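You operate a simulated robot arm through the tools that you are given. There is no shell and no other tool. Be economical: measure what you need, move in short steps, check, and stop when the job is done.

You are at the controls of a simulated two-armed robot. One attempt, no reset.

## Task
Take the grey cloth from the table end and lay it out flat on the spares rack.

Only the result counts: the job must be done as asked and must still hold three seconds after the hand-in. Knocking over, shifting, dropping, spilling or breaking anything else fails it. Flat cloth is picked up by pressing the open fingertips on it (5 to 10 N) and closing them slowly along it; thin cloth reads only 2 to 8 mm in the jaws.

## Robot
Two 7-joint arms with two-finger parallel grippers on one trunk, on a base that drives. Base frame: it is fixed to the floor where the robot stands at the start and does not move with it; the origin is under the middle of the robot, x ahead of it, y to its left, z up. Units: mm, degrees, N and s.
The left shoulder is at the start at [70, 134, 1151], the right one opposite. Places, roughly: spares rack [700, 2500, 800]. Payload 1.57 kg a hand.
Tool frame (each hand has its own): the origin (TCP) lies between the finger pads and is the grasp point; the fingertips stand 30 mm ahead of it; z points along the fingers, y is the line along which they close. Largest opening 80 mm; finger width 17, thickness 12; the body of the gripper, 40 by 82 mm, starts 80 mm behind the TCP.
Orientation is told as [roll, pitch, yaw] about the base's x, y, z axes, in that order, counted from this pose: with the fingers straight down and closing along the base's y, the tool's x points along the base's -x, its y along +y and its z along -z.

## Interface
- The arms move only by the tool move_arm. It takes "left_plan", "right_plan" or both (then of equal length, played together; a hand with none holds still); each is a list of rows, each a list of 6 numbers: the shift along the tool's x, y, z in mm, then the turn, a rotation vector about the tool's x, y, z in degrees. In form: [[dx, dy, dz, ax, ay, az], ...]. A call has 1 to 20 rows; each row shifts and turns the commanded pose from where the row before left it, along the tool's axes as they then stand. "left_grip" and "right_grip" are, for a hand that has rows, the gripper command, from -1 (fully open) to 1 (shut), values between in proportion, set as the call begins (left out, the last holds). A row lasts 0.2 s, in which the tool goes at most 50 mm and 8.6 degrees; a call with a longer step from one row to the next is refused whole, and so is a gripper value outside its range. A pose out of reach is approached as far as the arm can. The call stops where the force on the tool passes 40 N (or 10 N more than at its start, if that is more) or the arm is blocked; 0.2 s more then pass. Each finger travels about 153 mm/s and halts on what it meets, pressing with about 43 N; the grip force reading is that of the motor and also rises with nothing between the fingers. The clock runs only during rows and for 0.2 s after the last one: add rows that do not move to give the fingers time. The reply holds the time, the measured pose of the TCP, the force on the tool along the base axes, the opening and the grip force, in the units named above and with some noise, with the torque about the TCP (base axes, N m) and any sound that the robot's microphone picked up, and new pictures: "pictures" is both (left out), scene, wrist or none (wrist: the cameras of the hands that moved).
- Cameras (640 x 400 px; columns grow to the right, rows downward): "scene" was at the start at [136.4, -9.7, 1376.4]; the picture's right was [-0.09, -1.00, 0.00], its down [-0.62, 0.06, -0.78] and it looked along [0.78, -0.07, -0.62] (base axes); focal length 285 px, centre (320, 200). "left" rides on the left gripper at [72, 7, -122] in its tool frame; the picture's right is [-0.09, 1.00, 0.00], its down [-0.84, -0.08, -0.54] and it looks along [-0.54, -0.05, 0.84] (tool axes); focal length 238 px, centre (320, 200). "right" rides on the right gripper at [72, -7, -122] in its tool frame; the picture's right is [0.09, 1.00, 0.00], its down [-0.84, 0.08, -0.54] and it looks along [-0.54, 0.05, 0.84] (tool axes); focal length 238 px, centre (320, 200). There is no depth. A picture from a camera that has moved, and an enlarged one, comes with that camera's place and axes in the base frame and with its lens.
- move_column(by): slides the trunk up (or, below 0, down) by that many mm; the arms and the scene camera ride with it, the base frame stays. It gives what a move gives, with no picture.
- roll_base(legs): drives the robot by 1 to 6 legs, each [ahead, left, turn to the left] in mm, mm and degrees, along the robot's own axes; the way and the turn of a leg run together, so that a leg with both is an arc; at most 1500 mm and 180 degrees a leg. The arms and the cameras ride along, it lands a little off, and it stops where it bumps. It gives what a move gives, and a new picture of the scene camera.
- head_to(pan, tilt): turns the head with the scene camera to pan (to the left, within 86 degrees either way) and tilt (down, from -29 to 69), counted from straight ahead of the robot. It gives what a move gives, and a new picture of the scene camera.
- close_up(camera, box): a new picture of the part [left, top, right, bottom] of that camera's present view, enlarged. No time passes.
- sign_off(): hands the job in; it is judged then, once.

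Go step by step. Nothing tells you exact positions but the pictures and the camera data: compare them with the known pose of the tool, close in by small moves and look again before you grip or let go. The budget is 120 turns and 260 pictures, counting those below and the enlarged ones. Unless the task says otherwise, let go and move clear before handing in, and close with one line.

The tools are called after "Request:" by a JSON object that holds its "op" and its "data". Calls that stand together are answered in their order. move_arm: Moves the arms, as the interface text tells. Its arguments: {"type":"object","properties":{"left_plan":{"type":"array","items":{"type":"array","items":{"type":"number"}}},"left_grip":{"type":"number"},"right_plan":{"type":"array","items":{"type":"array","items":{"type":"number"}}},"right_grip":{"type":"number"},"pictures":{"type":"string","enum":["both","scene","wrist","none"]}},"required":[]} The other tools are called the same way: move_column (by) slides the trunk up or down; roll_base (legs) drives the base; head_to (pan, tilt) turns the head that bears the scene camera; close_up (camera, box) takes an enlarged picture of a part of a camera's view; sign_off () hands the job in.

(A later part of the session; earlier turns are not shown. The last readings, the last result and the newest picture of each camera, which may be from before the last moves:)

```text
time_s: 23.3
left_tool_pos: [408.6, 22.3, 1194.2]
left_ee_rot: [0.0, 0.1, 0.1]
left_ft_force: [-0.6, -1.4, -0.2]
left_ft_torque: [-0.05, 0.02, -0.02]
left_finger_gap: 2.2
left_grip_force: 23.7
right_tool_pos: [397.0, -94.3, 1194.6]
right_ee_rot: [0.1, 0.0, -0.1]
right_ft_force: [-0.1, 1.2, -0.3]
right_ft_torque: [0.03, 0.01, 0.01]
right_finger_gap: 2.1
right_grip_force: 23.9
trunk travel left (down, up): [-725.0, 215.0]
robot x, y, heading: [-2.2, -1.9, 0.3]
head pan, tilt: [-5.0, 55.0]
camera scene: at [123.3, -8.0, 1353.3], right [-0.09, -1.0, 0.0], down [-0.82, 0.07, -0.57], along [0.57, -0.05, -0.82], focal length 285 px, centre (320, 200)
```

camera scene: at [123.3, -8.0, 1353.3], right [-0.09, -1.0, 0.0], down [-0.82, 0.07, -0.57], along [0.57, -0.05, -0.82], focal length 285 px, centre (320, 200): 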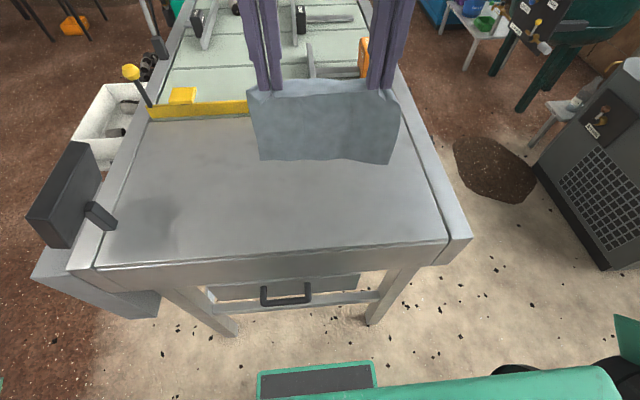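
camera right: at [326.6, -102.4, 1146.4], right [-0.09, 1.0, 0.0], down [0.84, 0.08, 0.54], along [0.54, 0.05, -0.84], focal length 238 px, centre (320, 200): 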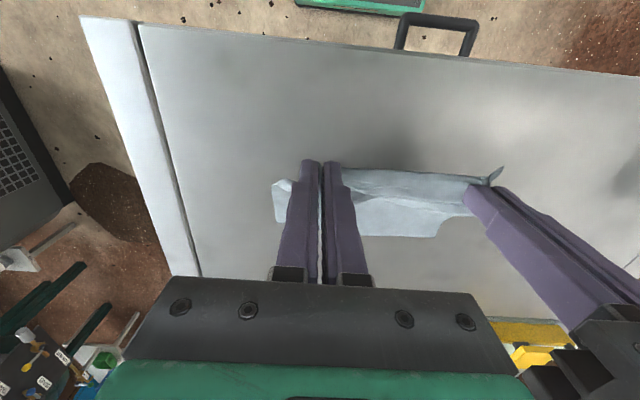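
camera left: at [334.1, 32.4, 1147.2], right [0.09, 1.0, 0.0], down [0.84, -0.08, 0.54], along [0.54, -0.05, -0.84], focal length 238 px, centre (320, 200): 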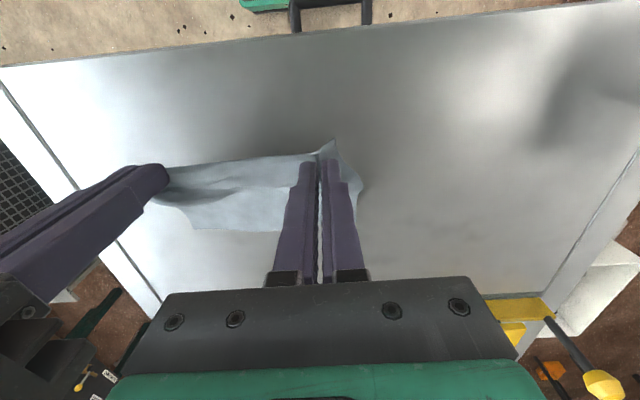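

The cloth hangs neatly between both hands at about z 1165. I back away from the table.

Request:
{"op": "roll_base", "data": {"legs": [[-250, 0, 0], [-250, 0, 0]]}}

Request:
{"op": "head_to", "data": {"pan": 80, "tilt": 25}}

```text
time_s: 26.6
left_tool_pos: [-109.0, 23.6, 1191.8]
left_ee_rot: [0.0, 0.1, 0.4]
left_ft_force: [-0.2, -1.1, -0.1]
left_ft_torque: [-0.03, 0.06, -0.02]
left_finger_gap: 2.1
left_grip_force: 23.7
right_tool_pos: [-118.0, -94.1, 1194.6]
right_ee_rot: [0.0, 0.1, 0.3]
right_ft_force: [0.9, 1.4, 0.7]
right_ft_torque: [0.02, -0.02, 0.01]
right_finger_gap: 2.2
right_grip_force: 24.1
trunk travel left (down, up): [-725.0, 215.0]
robot x, y, heading: [-516.8, -4.0, 0.2]
head pan, tilt: [-5.0, 55.0]
camera scene: at [-392.3, -8.9, 1353.3], right [-0.08, -1.0, 0.0], down [-0.82, 0.07, -0.57], along [0.57, -0.05, -0.82], focal length 285 px, centre (320, 200)
```

scene: 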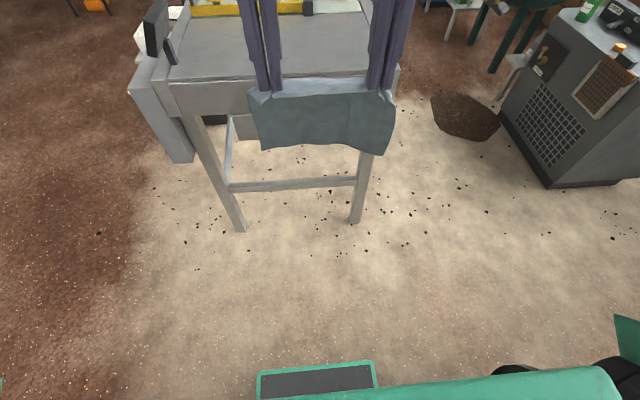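

```text
time_s: 28.2
left_tool_pos: [-108.2, 23.8, 1194.0]
left_ee_rot: [-0.1, -0.1, 0.3]
left_ft_force: [0.2, -1.1, -0.6]
left_ft_torque: [-0.01, -0.01, 0.03]
left_finger_gap: 2.5
left_grip_force: 23.8
right_tool_pos: [-119.3, -93.2, 1194.0]
right_ee_rot: [0.0, 0.0, 0.3]
right_ft_force: [-0.2, 0.9, 0.9]
right_ft_torque: [0.05, 0.04, 0.01]
right_finger_gap: 2.3
right_grip_force: 23.8
trunk travel left (down, up): [-725.0, 215.0]
robot x, y, heading: [-517.2, -2.2, 0.4]
head pan, tilt: [80.0, 25.0]
camera scene: at [-450.0, 87.8, 1397.4], right [0.99, -0.17, 0.0], down [-0.07, -0.42, -0.91], along [0.15, 0.89, -0.42], focal length 285 px, centre (320, 200)
```

scene: 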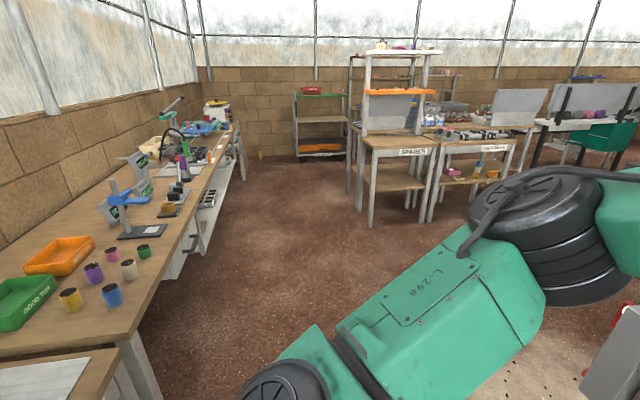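

The bench's edge runs at about x = -770 on the left, so I move ahead a bit before turning left and then drive towards the rack.

Request:
{"op": "roll_base", "data": {"legs": [[250, 0, 0], [0, 0, 45], [0, 0, 45]]}}

Request:
{"op": "head_to", "data": {"pan": -25, "tilt": 25}}

```text
time_s: 34.1
left_tool_pos: [-296.5, 407.7, 1193.7]
left_ee_rot: [0.1, 0.0, 90.4]
left_ft_force: [1.1, 0.4, 0.7]
left_ft_torque: [0.01, -0.03, 0.01]
left_finger_gap: 2.1
left_grip_force: 23.9
right_tool_pos: [-178.2, 397.4, 1196.4]
right_ee_rot: [0.0, 0.1, 90.3]
right_ft_force: [-1.8, 0.5, -0.9]
right_ft_torque: [-0.01, 0.04, 0.01]
right_finger_gap: 2.0
right_grip_force: 23.1
trunk travel left (down, up): [-725.0, 215.0]
robot x, y, heading: [-266.5, -0.3, 90.1]
head pan, tilt: [80.0, 25.0]
camera scene: at [-360.8, 64.0, 1397.5], right [0.17, 0.99, 0.0], down [0.42, -0.07, -0.91], along [-0.89, 0.15, -0.42], focal length 285 px, centre (320, 200)
```

scene: 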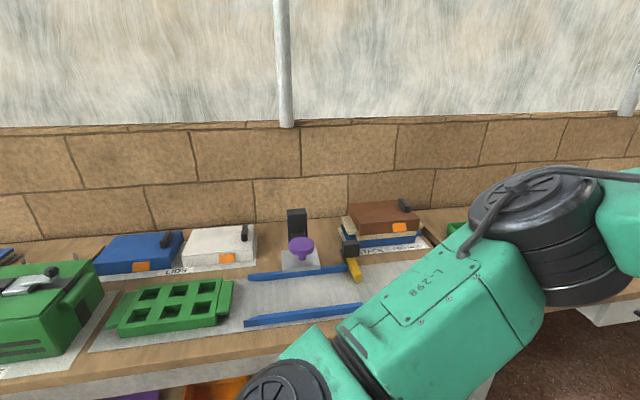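

```text
time_s: 35.9
left_tool_pos: [-294.9, 406.6, 1192.7]
left_ee_rot: [0.0, 0.0, 90.5]
left_ft_force: [1.7, 0.6, 0.4]
left_ft_torque: [-0.03, -0.04, -0.05]
left_finger_gap: 2.2
left_grip_force: 23.5
right_tool_pos: [-177.3, 397.3, 1194.8]
right_ee_rot: [0.0, 0.0, 90.4]
right_ft_force: [-1.3, -0.4, 0.3]
right_ft_torque: [0.01, 0.03, -0.04]
right_finger_gap: 2.2
right_grip_force: 23.8
trunk travel left (down, up): [-725.0, 215.0]
robot x, y, heading: [-269.1, -0.6, 90.1]
head pan, tilt: [-25.0, 25.0]
camera scene: at [-231.9, 132.2, 1397.4], right [0.91, -0.42, 0.0], down [-0.18, -0.38, -0.91], along [0.38, 0.82, -0.42], focal length 285 px, centre (320, 200)
```

scene: 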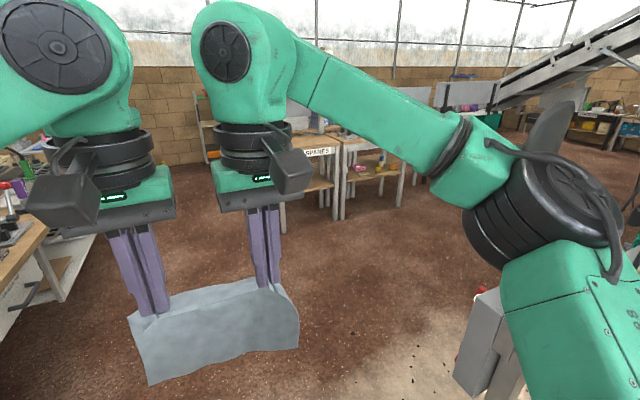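

Request:
{"op": "roll_base", "data": {"legs": [[650, 0, 0], [650, 0, 0]]}}

Request:
{"op": "head_to", "data": {"pan": -75, "tilt": 30}}

```text
time_s: 42.7
left_tool_pos: [-306.5, 1703.4, 1193.5]
left_ee_rot: [0.0, 0.1, 90.6]
left_ft_force: [1.9, -0.5, 0.2]
left_ft_torque: [0.02, -0.04, 0.0]
left_finger_gap: 2.3
left_grip_force: 23.6
right_tool_pos: [-188.2, 1695.0, 1195.0]
right_ee_rot: [0.0, -0.1, 90.6]
right_ft_force: [-1.2, 0.3, 0.4]
right_ft_torque: [-0.02, 0.02, 0.01]
right_finger_gap: 1.9
right_grip_force: 23.7
trunk travel left (down, up): [-725.0, 215.0]
robot x, y, heading: [-278.0, 1296.7, 90.8]
head pan, tilt: [-25.0, 25.0]
camera scene: at [-241.2, 1428.9, 1397.5], right [0.91, -0.41, 0.0], down [-0.17, -0.38, -0.91], along [0.37, 0.83, -0.42], focal length 285 px, centre (320, 200)
```

scene: 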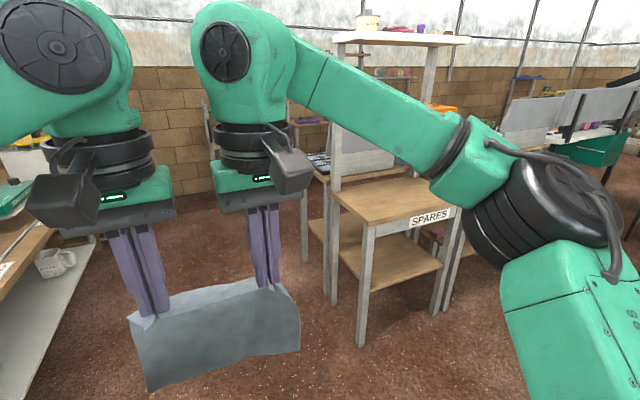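

```text
time_s: 43.9
left_tool_pos: [-306.4, 1703.3, 1193.3]
left_ee_rot: [0.0, -0.1, 90.7]
left_ft_force: [1.2, 0.3, 0.4]
left_ft_torque: [-0.02, -0.08, -0.03]
left_finger_gap: 2.1
left_grip_force: 24.0
right_tool_pos: [-189.6, 1694.9, 1194.3]
right_ee_rot: [0.0, 0.1, 90.6]
right_ft_force: [-2.7, -0.7, -0.1]
right_ft_torque: [0.01, 0.03, -0.02]
right_finger_gap: 2.4
right_grip_force: 23.5
trunk travel left (down, up): [-725.0, 215.0]
robot x, y, heading: [-280.8, 1298.3, 90.6]
head pan, tilt: [-75.0, 30.0]
camera scene: at [-192.1, 1370.3, 1389.5], right [0.27, -0.96, 0.0], down [-0.48, -0.14, -0.87], along [0.83, 0.23, -0.5], focal length 285 px, centre (320, 200)
```

scene: 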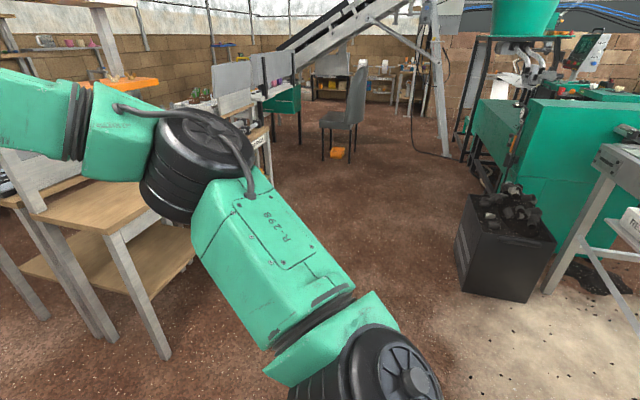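

The rack's front legs stand at about x 415–980, y 2345, and the floor to the right is free. I strafe right in two legs, correct the heading and look again.

Request:
{"op": "roll_base", "data": {"legs": [[0, -480, -0.6], [0, -480, 0], [300, 0, 0]]}}

Request:
{"op": "head_to", "data": {"pan": 0, "tilt": 45}}

```text
time_s: 50.9
left_tool_pos: [661.9, 2005.2, 1194.0]
left_ee_rot: [-0.1, -0.2, 89.6]
left_ft_force: [0.7, 0.1, -0.1]
left_ft_torque: [0.02, -0.02, -0.01]
left_finger_gap: 2.2
left_grip_force: 23.6
right_tool_pos: [780.9, 1993.9, 1195.7]
right_ee_rot: [0.1, -0.1, 89.4]
right_ft_force: [-1.0, 0.8, 0.2]
right_ft_torque: [0.02, 0.03, 0.03]
right_finger_gap: 2.1
right_grip_force: 24.0
trunk travel left (down, up): [-725.0, 215.0]
robot x, y, heading: [681.9, 1600.7, 89.5]
head pan, tilt: [-75.0, 30.0]
camera scene: at [770.9, 1669.2, 1389.6], right [0.25, -0.97, 0.0], down [-0.48, -0.12, -0.87], along [0.84, 0.22, -0.5], focal length 285 px, centre (320, 200)
```

scene: 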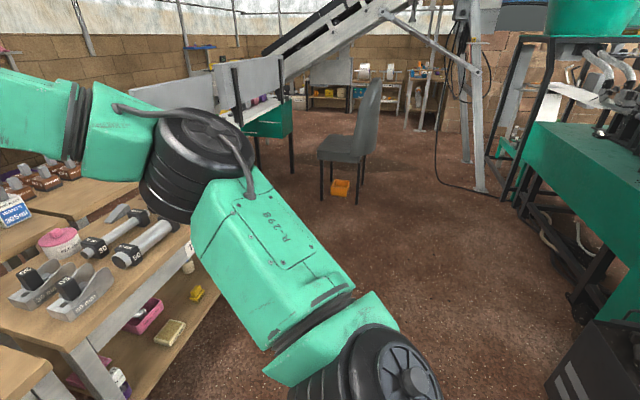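

```text
time_s: 52.3
left_tool_pos: [662.6, 2007.3, 1194.7]
left_ee_rot: [0.1, 0.1, 89.5]
left_ft_force: [0.7, -0.3, 0.8]
left_ft_torque: [-0.01, -0.04, -0.01]
left_finger_gap: 2.3
left_grip_force: 23.4
right_tool_pos: [780.3, 1995.9, 1194.2]
right_ee_rot: [0.0, 0.1, 89.6]
right_ft_force: [-1.7, -0.2, -0.2]
right_ft_torque: [0.02, 0.0, -0.01]
right_finger_gap: 2.2
right_grip_force: 23.4
trunk travel left (down, up): [-725.0, 215.0]
robot x, y, heading: [682.6, 1597.2, 89.7]
head pan, tilt: [0.0, 45.0]
camera scene: at [684.2, 1729.7, 1366.9], right [1.0, -0.01, 0.0], down [-0.01, -0.71, -0.71], along [0.01, 0.71, -0.71], focal length 285 px, centre (320, 200)
```

scene: 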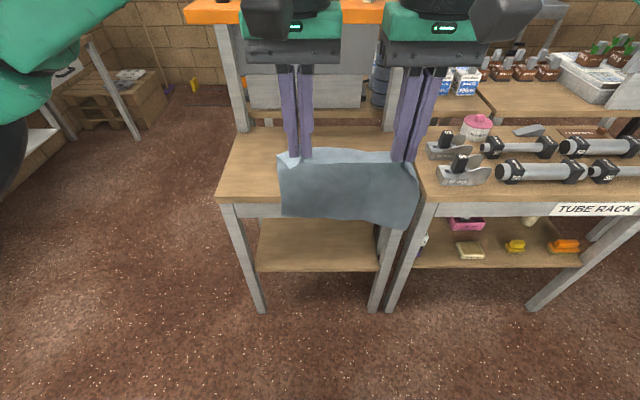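

The rack top is at about z 800, x 397–980, y 2310–2685, with a shelf above the back part. I drive in to y ≈ 1930 and centre the cloth, then check the shelf.

Request:
{"op": "roll_base", "data": {"legs": [[170, 32, 0.3], [155, 0, 0]]}}

Request:
{"op": "head_to", "data": {"pan": 0, "tilt": 20}}

```text
time_s: 54.8
left_tool_pos: [630.4, 2331.2, 1194.9]
left_ee_rot: [0.0, 0.0, 89.9]
left_ft_force: [0.6, 0.4, 0.4]
left_ft_torque: [0.04, -0.04, -0.03]
left_finger_gap: 2.6
left_grip_force: 23.7
right_tool_pos: [747.2, 2319.7, 1195.0]
right_ee_rot: [0.0, -0.2, 89.9]
right_ft_force: [-1.6, 0.1, -0.8]
right_ft_torque: [0.02, 0.05, -0.01]
right_finger_gap: 1.9
right_grip_force: 23.7
trunk travel left (down, up): [-725.0, 215.0]
robot x, y, heading: [654.6, 1925.6, 89.8]
head pan, tilt: [0.0, 45.0]
camera scene: at [652.7, 2052.9, 1367.2], right [1.0, 0.0, 0.0], down [0.0, -0.71, -0.71], along [0.0, 0.71, -0.71], focal length 285 px, centre (320, 200)
```

scene: 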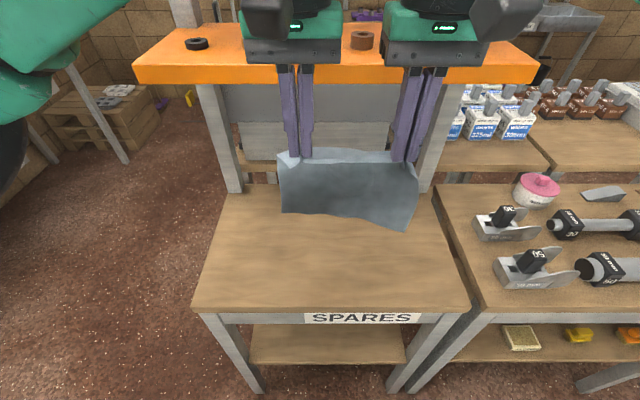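

```text
time_s: 55.7
left_tool_pos: [630.3, 2332.4, 1193.0]
left_ee_rot: [0.0, -0.1, 89.9]
left_ft_force: [1.1, 0.7, 0.1]
left_ft_torque: [-0.01, 0.0, -0.02]
left_finger_gap: 2.4
left_grip_force: 23.7
right_tool_pos: [746.6, 2323.3, 1194.1]
right_ee_rot: [0.0, 0.0, 90.0]
right_ft_force: [-1.9, -0.3, 0.4]
right_ft_torque: [0.02, 0.03, 0.01]
right_finger_gap: 2.2
right_grip_force: 24.1
trunk travel left (down, up): [-725.0, 215.0]
robot x, y, heading: [654.6, 1924.9, 89.9]
head pan, tilt: [0.0, 20.0]
camera scene: at [652.7, 2068.1, 1405.4], right [1.0, 0.0, 0.0], down [0.0, -0.34, -0.94], along [0.0, 0.94, -0.34], focal length 285 px, centre (320, 200)
```

scene: 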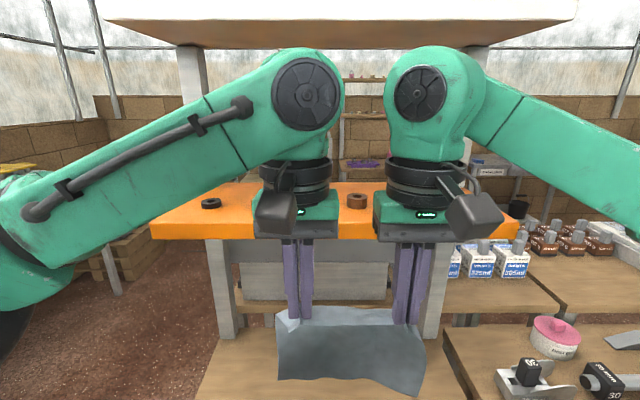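

The shelves' front edges come out at about y 2450 (orange shelf bottom z ≈ 1190), so upright wrists would clash there. I'll lower the trunk 120 mm and tip both hands 45° so that the wrists lean back to the robot.

Request:
{"op": "move_column", "data": {"by": -120}}

Request:
{"op": "move_arm", "data": {"left_plan": [[0, 0, 0, 0, -7.5, 0], [0, 0, 0, 0, -7.5, 0], [0, 0, 0, 0, -7.5, 0], [0, 0, 0, 0, -7.5, 0], [0, 0, 0, 0, -7.5, 0], [0, 0, 0, 0, -7.5, 0], [0, 0, 0, 0, 0, 0]], "right_plan": [[0, 0, 0, 0, -7.5, 0], [0, 0, 0, 0, -7.5, 0], [0, 0, 0, 0, -7.5, 0], [0, 0, 0, 0, -7.5, 0], [0, 0, 0, 0, -7.5, 0], [0, 0, 0, 0, -7.5, 0], [0, 0, 0, 0, 0, 0]], "pictures": "both"}}

Request:
{"op": "head_to", "data": {"pan": 0, "tilt": 45}}

```text
time_s: 57.2
left_tool_pos: [629.8, 2331.4, 1075.3]
left_ee_rot: [0.0, -0.1, 90.0]
left_ft_force: [0.6, 0.2, 0.1]
left_ft_torque: [0.0, -0.03, -0.02]
left_finger_gap: 2.5
left_grip_force: 24.0
right_tool_pos: [747.1, 2321.9, 1074.9]
right_ee_rot: [0.0, 0.0, 89.9]
right_ft_force: [-1.3, -0.1, 1.0]
right_ft_torque: [0.0, 0.1, -0.02]
right_finger_gap: 1.9
right_grip_force: 23.5
trunk travel left (down, up): [-605.0, 335.0]
robot x, y, heading: [652.3, 1926.9, 90.0]
head pan, tilt: [0.0, 20.0]
```

```text
time_s: 58.8
left_tool_pos: [629.4, 2333.4, 1074.8]
left_ee_rot: [-0.2, -45.1, 90.0]
left_ft_force: [0.0, -0.3, 0.5]
left_ft_torque: [-0.04, -0.07, -0.04]
left_finger_gap: 2.3
left_grip_force: 24.4
right_tool_pos: [747.0, 2323.2, 1074.9]
right_ee_rot: [0.1, -45.1, 89.8]
right_ft_force: [-2.0, 0.9, -0.5]
right_ft_torque: [0.0, 0.03, 0.01]
right_finger_gap: 1.8
right_grip_force: 23.8
trunk travel left (down, up): [-605.0, 335.0]
robot x, y, heading: [650.4, 1926.2, 89.9]
head pan, tilt: [0.0, 20.0]
camera scene: at [652.7, 2067.9, 1285.5], right [1.0, 0.0, 0.0], down [0.0, -0.34, -0.94], along [0.0, 0.94, -0.34], focal length 285 px, centre (320, 200)
camera right: at [753.8, 2185.6, 1110.1], right [-1.0, -0.06, -0.06], down [-0.08, 0.21, 0.98], along [-0.05, 0.98, -0.21], focal length 238 px, centre (320, 200)
camera left: at [623.2, 2198.0, 1108.7], right [-1.0, 0.07, 0.06], down [0.08, 0.21, 0.98], along [0.05, 0.98, -0.21], focal length 238 px, centre (320, 200)
```

scene: 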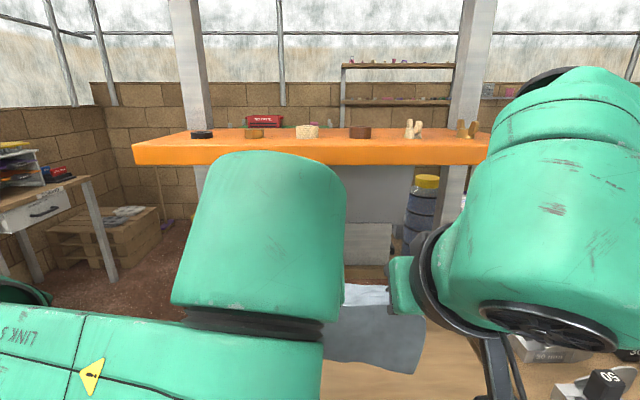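
right: 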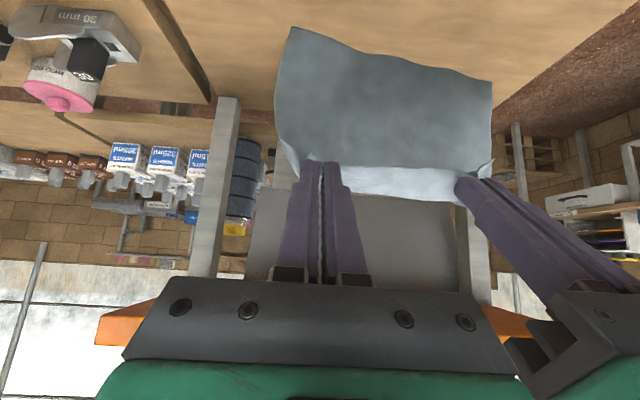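
left: 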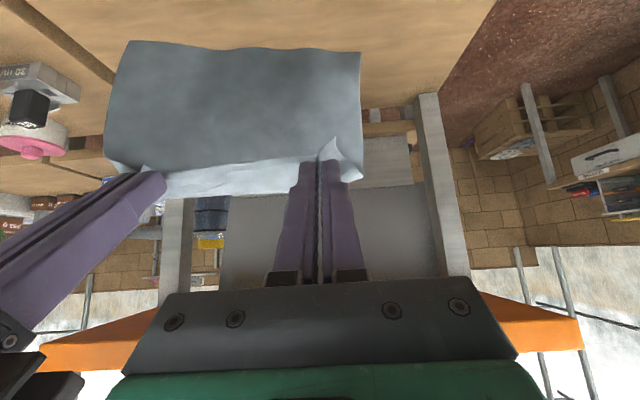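

```text
time_s: 59.7
left_tool_pos: [629.9, 2332.8, 1074.0]
left_ee_rot: [-0.1, -45.1, 90.0]
left_ft_force: [2.2, -0.7, 0.1]
left_ft_torque: [-0.01, -0.03, -0.03]
left_finger_gap: 2.5
left_grip_force: 23.7
right_tool_pos: [747.8, 2322.0, 1075.5]
right_ee_rot: [0.0, -45.0, 89.8]
right_ft_force: [-1.4, 0.5, 0.1]
right_ft_torque: [0.01, -0.02, 0.02]
right_finger_gap: 2.1
right_grip_force: 23.9
trunk travel left (down, up): [-605.0, 335.0]
robot x, y, heading: [649.1, 1922.4, 89.7]
head pan, tilt: [0.0, 45.0]
camera scene: at [652.7, 2055.8, 1246.9], right [1.0, 0.0, 0.0], down [0.0, -0.71, -0.71], along [0.0, 0.71, -0.71], focal length 285 px, centre (320, 200)
```

scene: 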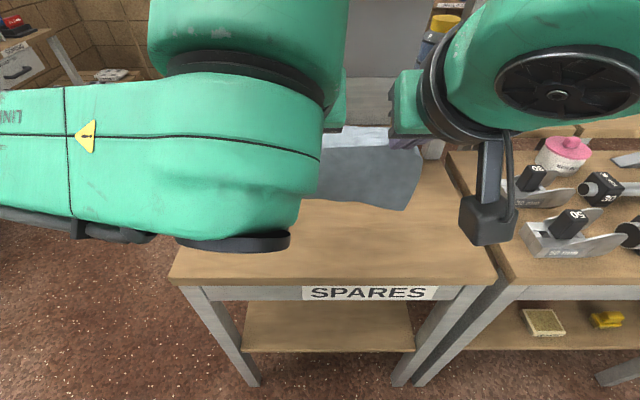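

The wrist cameras show the cloth draping over from the fingertips with its lower edge a little ahead and well above the rack. I move the hands forward 85 mm and down 60 mm.

Request:
{"op": "move_arm", "data": {"left_plan": [[-3.5, 0, 20.5, 0, 0, 0], [-3.5, 0, 20.5, 0, 0, 0], [-3.5, 0, 20.5, 0, 0, 0], [-3.5, 0, 20.5, 0, 0, 0], [-3.5, 0, 20.5, 0, 0, 0], [0, 0, 0, 0, 0, 0]], "right_plan": [[-3.5, 0, 20.5, 0, 0, 0], [-3.5, 0, 20.5, 0, 0, 0], [-3.5, 0, 20.5, 0, 0, 0], [-3.5, 0, 20.5, 0, 0, 0], [-3.5, 0, 20.5, 0, 0, 0], [0, 0, 0, 0, 0, 0]], "pictures": "both"}}

```text
time_s: 61.1
left_tool_pos: [630.1, 2417.6, 1015.0]
left_ee_rot: [0.0, -45.0, 89.9]
left_ft_force: [1.5, 0.3, -0.5]
left_ft_torque: [0.02, -0.09, -0.05]
left_finger_gap: 2.2
left_grip_force: 23.9
right_tool_pos: [748.3, 2406.7, 1014.0]
right_ee_rot: [0.0, -45.1, 89.9]
right_ft_force: [-2.5, 0.7, 0.4]
right_ft_torque: [0.0, 0.06, 0.03]
right_finger_gap: 2.1
right_grip_force: 23.7
trunk travel left (down, up): [-605.0, 335.0]
robot x, y, heading: [646.5, 1927.5, 90.0]
head pan, tilt: [0.0, 45.0]
camera scene: at [652.7, 2055.1, 1246.9], right [1.0, 0.0, 0.0], down [0.0, -0.71, -0.71], along [0.0, 0.71, -0.71], focal length 285 px, centre (320, 200)
camera right: at [754.6, 2270.0, 1048.9], right [-1.0, -0.06, -0.07], down [-0.08, 0.21, 0.98], along [-0.05, 0.98, -0.21], focal length 238 px, centre (320, 200)
camera left: at [622.4, 2281.9, 1049.7], right [-1.0, 0.07, 0.06], down [0.08, 0.21, 0.98], along [0.05, 0.98, -0.21], focal length 238 px, centre (320, 200)
```

scene: 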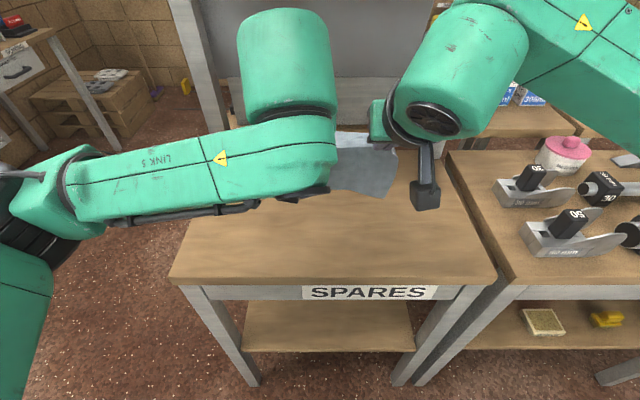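
right: 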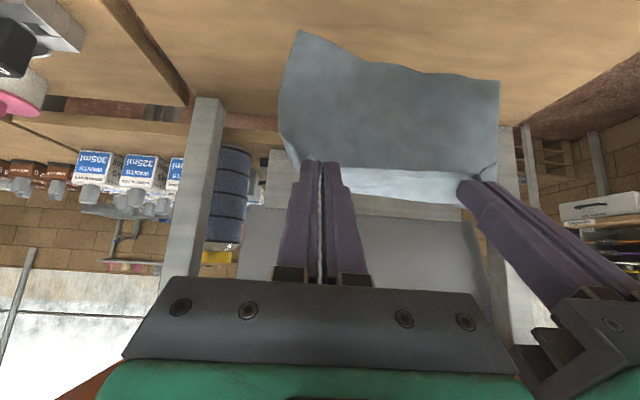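
left: 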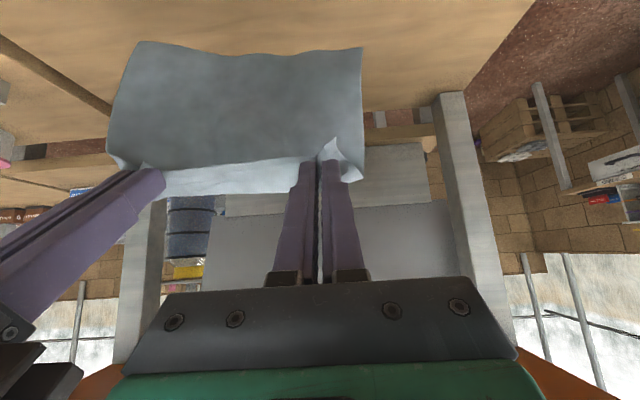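

The lower corners triangulate to about y 2445, z 871–886, roughly 75 mm above the rack. I go forward 40 and down 75 so the edge just meets the top near y 2485.

Request:
{"op": "move_arm", "data": {"left_plan": [[6.2, 0, 20.3, 0, 0, 0], [6.2, 0, 20.3, 0, 0, 0], [6.2, 0, 20.3, 0, 0, 0], [6.2, 0, 20.3, 0, 0, 0], [0, 0, 0, 0, 0, 0]], "right_plan": [[6.2, 0, 20.3, 0, 0, 0], [6.2, 0, 20.3, 0, 0, 0], [6.2, 0, 20.3, 0, 0, 0], [6.2, 0, 20.3, 0, 0, 0], [0, 0, 0, 0, 0, 0]], "pictures": "both"}}

```text
time_s: 62.3
left_tool_pos: [630.1, 2458.0, 938.9]
left_ee_rot: [0.1, -45.1, 89.9]
left_ft_force: [0.5, -0.2, -0.3]
left_ft_torque: [-0.01, -0.04, 0.0]
left_finger_gap: 2.2
left_grip_force: 24.1
right_tool_pos: [746.9, 2447.0, 937.8]
right_ee_rot: [0.0, -45.1, 89.9]
right_ft_force: [0.3, 0.4, -0.2]
right_ft_torque: [0.0, 0.05, -0.01]
right_finger_gap: 2.1
right_grip_force: 23.5
trunk travel left (down, up): [-605.0, 335.0]
robot x, y, heading: [652.7, 1926.2, 89.7]
head pan, tilt: [0.0, 45.0]
camera scene: at [652.6, 2055.2, 1246.9], right [1.0, 0.0, 0.0], down [0.0, -0.71, -0.71], along [0.0, 0.71, -0.71], focal length 285 px, centre (320, 200)
camera right: at [754.3, 2309.7, 973.5], right [-1.0, -0.06, -0.06], down [-0.08, 0.21, 0.98], along [-0.05, 0.98, -0.21], focal length 238 px, centre (320, 200)
camera left: at [624.5, 2321.8, 973.9], right [-1.0, 0.07, 0.06], down [0.08, 0.21, 0.98], along [0.05, 0.98, -0.21], focal length 238 px, centre (320, 200)
```

scene: 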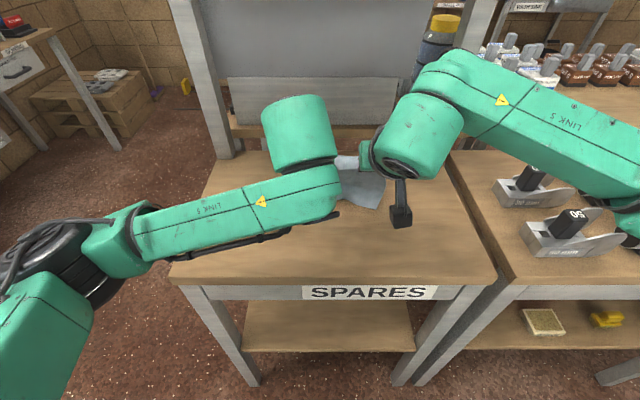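
right: 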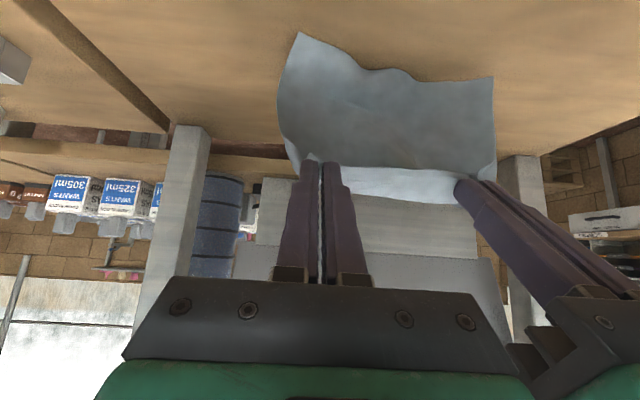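
left: 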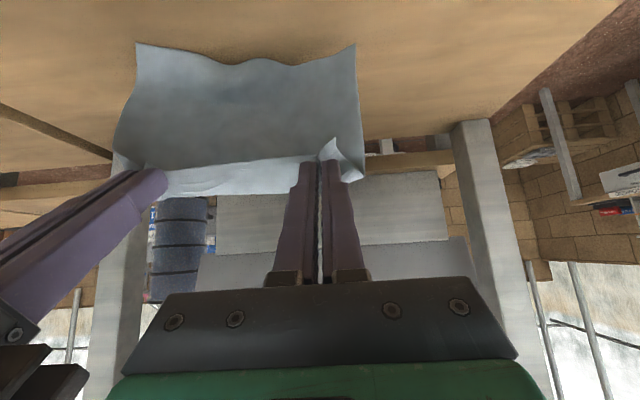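

The lower edge meets the rack. Now I draw the hands back and down in an arc, starting with 40 back and 25 down.

Request:
{"op": "move_arm", "data": {"left_plan": [[11.5, 0, -2.65, 0, 0, 0], [11.5, 0, -2.65, 0, 0, 0], [11.5, 0, -2.65, 0, 0, 0], [11.5, 0, -2.65, 0, 0, 0], [0, 0, 0, 0, 0, 0]], "right_plan": [[11.5, 0, -2.65, 0, 0, 0], [11.5, 0, -2.65, 0, 0, 0], [11.5, 0, -2.65, 0, 0, 0], [11.5, 0, -2.65, 0, 0, 0], [0, 0, 0, 0, 0, 0]], "pictures": "wrist"}}

```text
time_s: 63.5
left_tool_pos: [630.3, 2417.6, 914.2]
left_ee_rot: [0.0, -44.9, 90.0]
left_ft_force: [1.8, 0.5, -0.2]
left_ft_torque: [0.03, 0.01, -0.06]
left_finger_gap: 2.3
left_grip_force: 23.8
right_tool_pos: [746.6, 2406.9, 914.2]
right_ee_rot: [0.0, -45.0, 89.8]
right_ft_force: [-0.5, -0.3, 0.2]
right_ft_torque: [-0.01, -0.02, 0.01]
right_finger_gap: 1.9
right_grip_force: 23.8
trunk travel left (down, up): [-605.0, 335.0]
robot x, y, heading: [650.4, 1927.0, 89.9]
head pan, tilt: [0.0, 45.0]
camera right: at [753.7, 2269.4, 949.5], right [-1.0, -0.06, -0.06], down [-0.08, 0.21, 0.97], along [-0.05, 0.98, -0.21], focal length 238 px, centre (320, 200)
camera left: at [623.4, 2281.7, 948.5], right [-1.0, 0.07, 0.06], down [0.08, 0.21, 0.97], along [0.05, 0.98, -0.21], focal length 238 px, centre (320, 200)
```

right: 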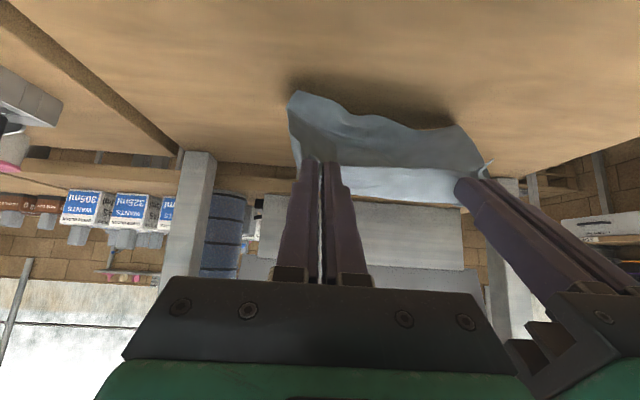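
left: 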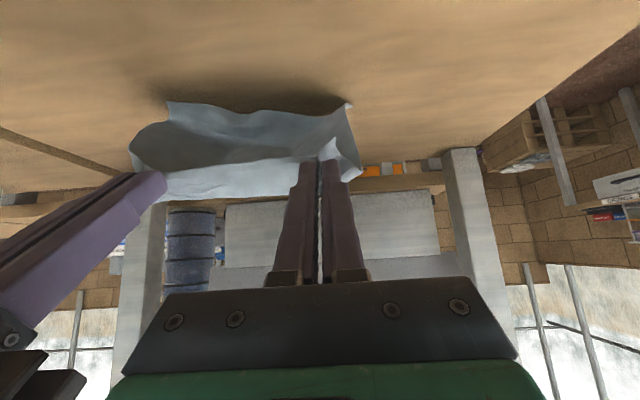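

The far edge stays put at about y 2505 while the hands come back. I continue back and down, untilting the hands as they come clear of the shelf.

Request:
{"op": "move_arm", "data": {"left_plan": [[17.7, 0, 3.5, 0, 7.5, 0], [17.1, 0, 5.8, 0, 7.5, 0], [16.2, 0, 8, 0, 7.5, 0], [0, 0, 0, 0, 0, 0]], "right_plan": [[17.7, 0, 3.5, 0, 7.5, 0], [17.1, 0, 5.8, 0, 7.5, 0], [16.2, 0, 8, 0, 7.5, 0], [0, 0, 0, 0, 0, 0]], "pictures": "both"}}

```text
time_s: 64.5
left_tool_pos: [630.8, 2386.8, 869.0]
left_ee_rot: [0.0, -22.4, 89.9]
left_ft_force: [-0.3, -0.2, -0.4]
left_ft_torque: [0.0, 0.01, -0.01]
left_finger_gap: 2.1
left_grip_force: 23.7
right_tool_pos: [746.8, 2377.9, 870.8]
right_ee_rot: [0.0, -22.5, 89.9]
right_ft_force: [-0.3, 0.2, 0.2]
right_ft_torque: [0.03, 0.0, 0.01]
right_finger_gap: 2.1
right_grip_force: 23.5
trunk travel left (down, up): [-605.0, 335.0]
robot x, y, heading: [650.7, 1925.2, 90.1]
head pan, tilt: [0.0, 45.0]
camera scene: at [652.8, 2055.4, 1246.9], right [1.0, 0.0, 0.0], down [0.0, -0.71, -0.71], along [0.0, 0.71, -0.71], focal length 285 px, centre (320, 200)
camera right: at [753.7, 2264.5, 955.9], right [-1.0, -0.08, -0.03], down [-0.08, 0.57, 0.82], along [-0.05, 0.82, -0.57], focal length 238 px, centre (320, 200)
camera left: at [624.0, 2275.7, 953.2], right [-1.0, 0.09, 0.03], down [0.08, 0.57, 0.82], along [0.05, 0.82, -0.57], focal length 238 px, centre (320, 200)
```

scene: 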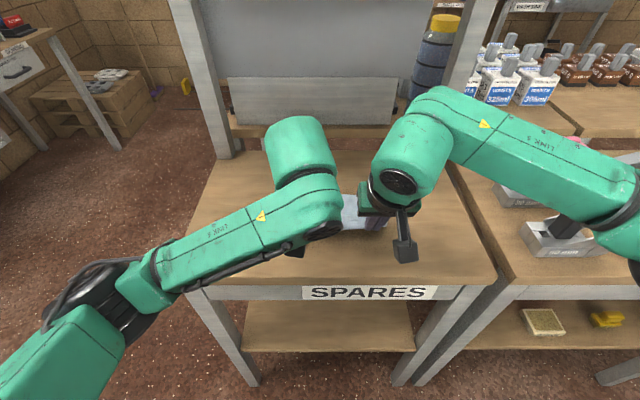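
right: 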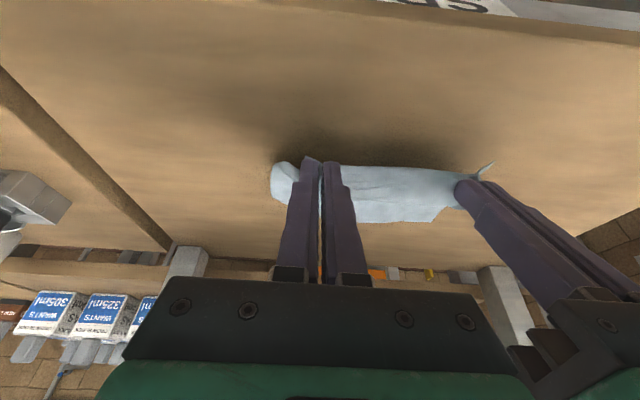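
left: 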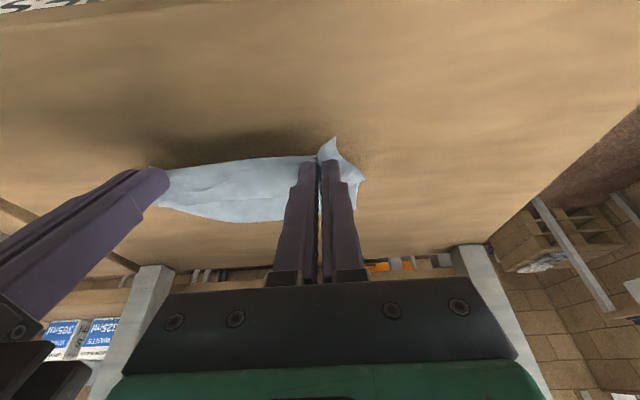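

The far corners project exactly where they were laid (about y 2505), so the cloth is unrolling properly. I continue down to just above the rack with the hands upright.

Request:
{"op": "move_arm", "data": {"left_plan": [[13.4, 0, 6.3, 0, 7.5, 0], [12.5, 0, 8, 0, 7.5, 0], [11.3, 0, 9.6, 0, 7.5, 0], [0, 0, 0, 0, 0, 0]], "right_plan": [[13.4, 0, 6.3, 0, 7.5, 0], [12.5, 0, 8, 0, 7.5, 0], [11.3, 0, 9.6, 0, 7.5, 0], [0, 0, 0, 0, 0, 0]], "pictures": "wrist"}}

```text
time_s: 65.5
left_tool_pos: [630.9, 2356.4, 835.6]
left_ee_rot: [0.0, 0.0, 89.8]
left_ft_force: [0.7, 0.3, -0.2]
left_ft_torque: [0.02, 0.0, -0.03]
left_finger_gap: 2.3
left_grip_force: 23.9
right_tool_pos: [747.6, 2346.3, 836.4]
right_ee_rot: [0.0, 0.1, 89.9]
right_ft_force: [0.0, -0.3, 0.1]
right_ft_torque: [0.0, 0.0, -0.03]
right_finger_gap: 2.2
right_grip_force: 23.3
trunk travel left (down, up): [-605.0, 335.0]
robot x, y, heading: [653.0, 1923.4, 89.6]
head pan, tilt: [0.0, 45.0]
camera right: at [754.0, 2274.3, 958.4], right [-1.0, -0.09, 0.0], down [-0.08, 0.84, 0.54], along [-0.05, 0.54, -0.84], focal length 238 px, centre (320, 200)
camera left: at [624.2, 2286.8, 956.6], right [-1.0, 0.09, 0.0], down [0.08, 0.84, 0.54], along [0.05, 0.54, -0.84], focal length 238 px, centre (320, 200)
```

right: 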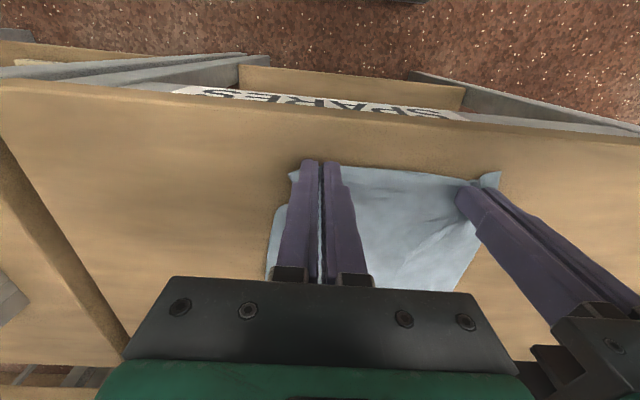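
left: 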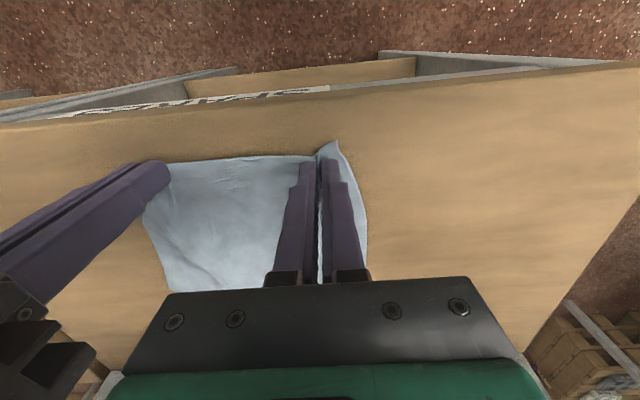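

The cloth lies out ahead of the fingers. I lower to contact with a small backward pull.

Request:
{"op": "move_arm", "data": {"left_plan": [[2, 0, 1, 0, 0, 0], [2, 0, 1, 0, 0, 0], [0, 0, 1, 0, 0, 0], [0, 0, 0, 0, 0, 0]], "right_plan": [[2, 0, 1, 0, 0, 0], [2, 0, 1, 0, 0, 0], [0, 0, 1, 0, 0, 0], [0, 0, 0, 0, 0, 0]], "pictures": "none"}}

```text
time_s: 66.5
left_tool_pos: [630.0, 2353.4, 832.7]
left_ee_rot: [0.0, -0.1, 90.0]
left_ft_force: [0.9, 0.0, -0.2]
left_ft_torque: [-0.03, -0.03, -0.04]
left_finger_gap: 2.3
left_grip_force: 23.7
right_tool_pos: [747.5, 2342.3, 834.1]
right_ee_rot: [0.0, -0.1, 89.9]
right_ft_force: [-0.9, 0.3, 0.1]
right_ft_torque: [0.0, 0.0, -0.01]
right_finger_gap: 2.3
right_grip_force: 24.1
trunk travel left (down, up): [-605.0, 335.0]
robot x, y, heading: [652.8, 1928.0, 89.8]
head pan, tilt: [0.0, 45.0]
```

Request:
{"op": "move_arm", "data": {"left_plan": [[0, 0, 1, 0, 0, 0], [0, 0, 1, 0, 0, 0], [0, 0, 0, 0, 0, 0]], "right_plan": [[0, 0, 1, 0, 0, 0], [0, 0, 1, 0, 0, 0], [0, 0, 0, 0, 0, 0]], "pictures": "none"}}

```text
time_s: 67.3
left_tool_pos: [630.0, 2353.9, 830.7]
left_ee_rot: [-0.1, -0.2, 90.1]
left_ft_force: [-2.4, 1.8, 13.1]
left_ft_torque: [0.0, 0.05, -0.02]
left_finger_gap: 2.2
left_grip_force: 24.0
right_tool_pos: [747.0, 2342.5, 833.0]
right_ee_rot: [0.0, -0.1, 89.9]
right_ft_force: [-1.3, 0.1, 0.4]
right_ft_torque: [0.06, -0.01, 0.03]
right_finger_gap: 2.2
right_grip_force: 23.7
trunk travel left (down, up): [-605.0, 335.0]
robot x, y, heading: [653.2, 1924.6, 89.8]
head pan, tilt: [0.0, 45.0]
```

The left hand touches with 13 N, so I ease it and bring the right hand down to touch.

Request:
{"op": "move_arm", "data": {"left_plan": [[0, 0, -0.8, 0, 0, 0], [0, 0, 0, 0, 0, 0], [0, 0, 0, 0, 0, 0]], "right_plan": [[0, 0, 1, 0, 0, 0], [0, 0, 0.7, 0, 0, 0], [0, 0, 0, 0, 0, 0]], "pictures": "none"}}

```text
time_s: 68.1
left_tool_pos: [630.6, 2352.6, 831.0]
left_ee_rot: [0.1, -0.1, 89.9]
left_ft_force: [0.1, 2.6, 7.6]
left_ft_torque: [0.03, -0.02, -0.05]
left_finger_gap: 2.3
left_grip_force: 23.9
right_tool_pos: [746.8, 2341.2, 831.6]
right_ee_rot: [0.0, -0.2, 90.0]
right_ft_force: [-0.5, -0.3, 6.8]
right_ft_torque: [-0.02, 0.01, -0.03]
right_finger_gap: 2.0
right_grip_force: 23.5
trunk travel left (down, up): [-605.0, 335.0]
robot x, y, heading: [650.8, 1923.1, 89.9]
head pan, tilt: [0.0, 45.0]
```

Both press at about 7 N. I open slowly in contact, so the fingers spread the pinched folds apart.

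Request:
{"op": "move_arm", "data": {"left_plan": [[0, 0, 0, 0, 0, 0], [0, 0, 0, 0, 0, 0]], "right_plan": [[0, 0, 0, 0, 0, 0], [0, 0, 0, 0, 0, 0]], "left_grip": 0.8, "right_grip": 0.8, "pictures": "none"}}

Request:
{"op": "move_arm", "data": {"left_plan": [[0, 0, 0, 0, 0, 0]], "right_plan": [[0, 0, 0, 0, 0, 0]], "left_grip": 0.6, "right_grip": 0.6, "pictures": "none"}}

Request:
{"op": "move_arm", "data": {"left_plan": [[0, 0, 0, 0, 0, 0]], "right_plan": [[0, 0, 0, 0, 0, 0]], "left_grip": 0.4, "right_grip": 0.4, "pictures": "none"}}

Request:
{"op": "move_arm", "data": {"left_plan": [[0, 0, 0, 0, 0, 0]], "right_plan": [[0, 0, 0, 0, 0, 0]], "left_grip": 0.2, "right_grip": 0.2, "pictures": "wrist"}}

```text
time_s: 68.7
left_tool_pos: [629.7, 2352.5, 831.8]
left_ee_rot: [-0.1, -0.1, 89.9]
left_ft_force: [0.4, -0.4, 4.6]
left_ft_torque: [-0.01, 0.0, -0.03]
left_finger_gap: 6.6
left_grip_force: 0.0
right_tool_pos: [748.3, 2343.5, 830.3]
right_ee_rot: [0.0, -0.2, 89.9]
right_ft_force: [0.9, 0.8, 8.3]
right_ft_torque: [0.1, -0.01, 0.01]
right_finger_gap: 6.5
right_grip_force: 0.1
trunk travel left (down, up): [-605.0, 335.0]
robot x, y, heading: [654.0, 1923.7, 90.0]
head pan, tilt: [0.0, 45.0]
```

```text
time_s: 69.1
left_tool_pos: [630.2, 2353.3, 832.1]
left_ee_rot: [0.1, -0.2, 89.8]
left_ft_force: [0.4, 0.2, 3.5]
left_ft_torque: [-0.02, 0.03, 0.03]
left_finger_gap: 15.1
left_grip_force: 0.1
right_tool_pos: [747.1, 2343.0, 831.1]
right_ee_rot: [0.0, -0.1, 89.9]
right_ft_force: [-0.1, 0.1, 10.5]
right_ft_torque: [0.06, 0.03, 0.03]
right_finger_gap: 13.6
right_grip_force: 0.0
trunk travel left (down, up): [-605.0, 335.0]
robot x, y, heading: [654.5, 1924.3, 89.8]
head pan, tilt: [0.0, 45.0]
```

```text
time_s: 69.5
left_tool_pos: [630.4, 2352.8, 832.9]
left_ee_rot: [0.0, -0.1, 89.7]
left_ft_force: [-0.2, 0.7, 2.2]
left_ft_torque: [-0.04, 0.0, -0.01]
left_finger_gap: 22.7
left_grip_force: 0.0
right_tool_pos: [747.7, 2341.9, 830.4]
right_ee_rot: [0.0, -0.1, 89.9]
right_ft_force: [-0.3, -0.4, 9.1]
right_ft_torque: [0.05, 0.01, 0.03]
right_finger_gap: 20.0
right_grip_force: 0.1
trunk travel left (down, up): [-605.0, 335.0]
robot x, y, heading: [650.3, 1925.9, 90.0]
head pan, tilt: [0.0, 45.0]
```

```text
time_s: 69.9
left_tool_pos: [630.2, 2352.3, 830.6]
left_ee_rot: [0.0, -0.1, 89.9]
left_ft_force: [0.2, -0.3, 2.2]
left_ft_torque: [0.02, -0.05, -0.03]
left_finger_gap: 30.4
left_grip_force: 0.0
right_tool_pos: [747.7, 2342.3, 830.7]
right_ee_rot: [0.0, -0.1, 89.9]
right_ft_force: [0.1, -0.6, 11.0]
right_ft_torque: [0.05, 0.01, -0.02]
right_finger_gap: 25.5
right_grip_force: 0.1
trunk travel left (down, up): [-605.0, 335.0]
robot x, y, heading: [651.5, 1925.7, 89.8]
head pan, tilt: [0.0, 45.0]
camera right: at [753.8, 2270.0, 952.9], right [-1.0, -0.09, 0.0], down [-0.08, 0.84, 0.54], along [-0.05, 0.54, -0.84], focal length 238 px, centre (320, 200)
camera left: at [623.4, 2282.1, 953.1], right [-1.0, 0.09, 0.0], down [0.08, 0.84, 0.54], along [0.05, 0.54, -0.84], focal length 238 px, centre (320, 200)
```

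right: 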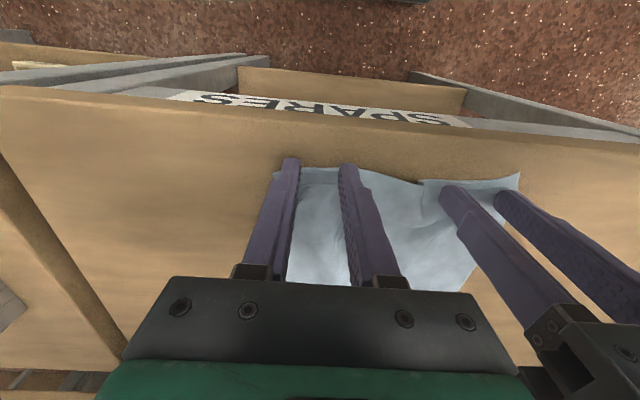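
left: 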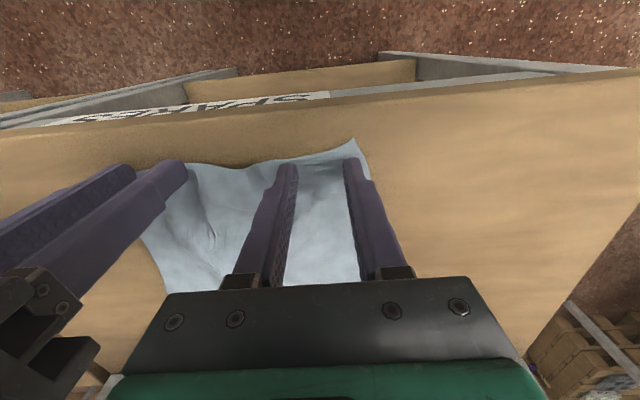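

The folds opened, though some slack bunched between the hands. I lift straight up to look at the result.

Request:
{"op": "move_arm", "data": {"left_plan": [[0, 0, -5, 0, 0, 0], [0, 0, -15, 0, 0, 0], [0, 0, -30, 0, 0, 0], [0, 15, -30, 0, 0, 0], [0, 20, -30, 0, 0, 0], [0, 20, -30, 0, 0, 0], [0, 0, 0, 0, 0, 0]], "right_plan": [[0, 0, -5, 0, 0, 0], [0, 0, -15, 0, 0, 0], [0, 0, -30, 0, 0, 0], [0, -15, -30, 0, 0, 0], [0, -20, -30, 0, 0, 0], [0, -20, -30, 0, 0, 0], [0, 0, 0, 0, 0, 0]], "pictures": "both"}}

```text
time_s: 71.5
left_tool_pos: [575.1, 2355.1, 970.3]
left_ee_rot: [0.0, 0.1, 90.0]
left_ft_force: [-0.7, 0.3, -0.3]
left_ft_torque: [0.0, 0.0, -0.04]
left_finger_gap: 32.0
left_grip_force: 0.0
right_tool_pos: [802.9, 2344.4, 969.0]
right_ee_rot: [0.0, 0.0, 89.9]
right_ft_force: [-0.8, 0.2, -0.3]
right_ft_torque: [-0.02, -0.02, -0.01]
right_finger_gap: 31.9
right_grip_force: 0.1
trunk travel left (down, up): [-605.0, 335.0]
robot x, y, heading: [654.7, 1926.0, 89.7]
head pan, tilt: [0.0, 45.0]
camera scene: at [652.8, 2056.6, 1246.7], right [1.0, 0.0, 0.0], down [0.0, -0.71, -0.71], along [0.0, 0.71, -0.71], focal length 285 px, centre (320, 200)
camera right: at [809.9, 2271.8, 1090.7], right [-1.0, -0.09, 0.0], down [-0.08, 0.84, 0.54], along [-0.05, 0.54, -0.84], focal length 238 px, centre (320, 200)
camera left: at [568.3, 2285.0, 1092.7], right [-1.0, 0.09, 0.0], down [0.08, 0.84, 0.54], along [0.05, 0.54, -0.84], focal length 238 px, centre (320, 200)
```

scene: 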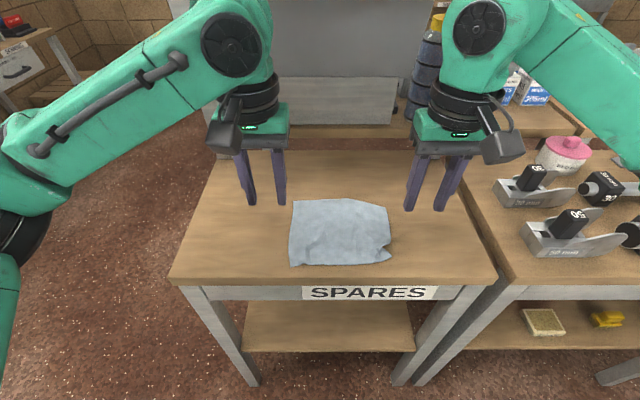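
right: 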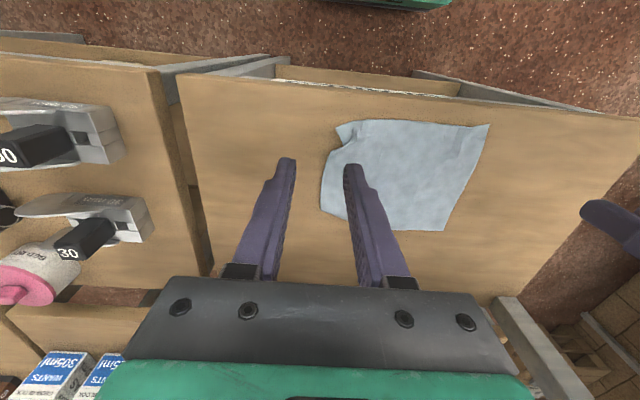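
left: 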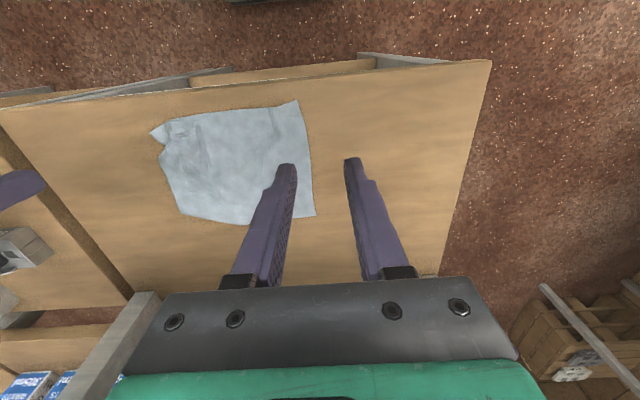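

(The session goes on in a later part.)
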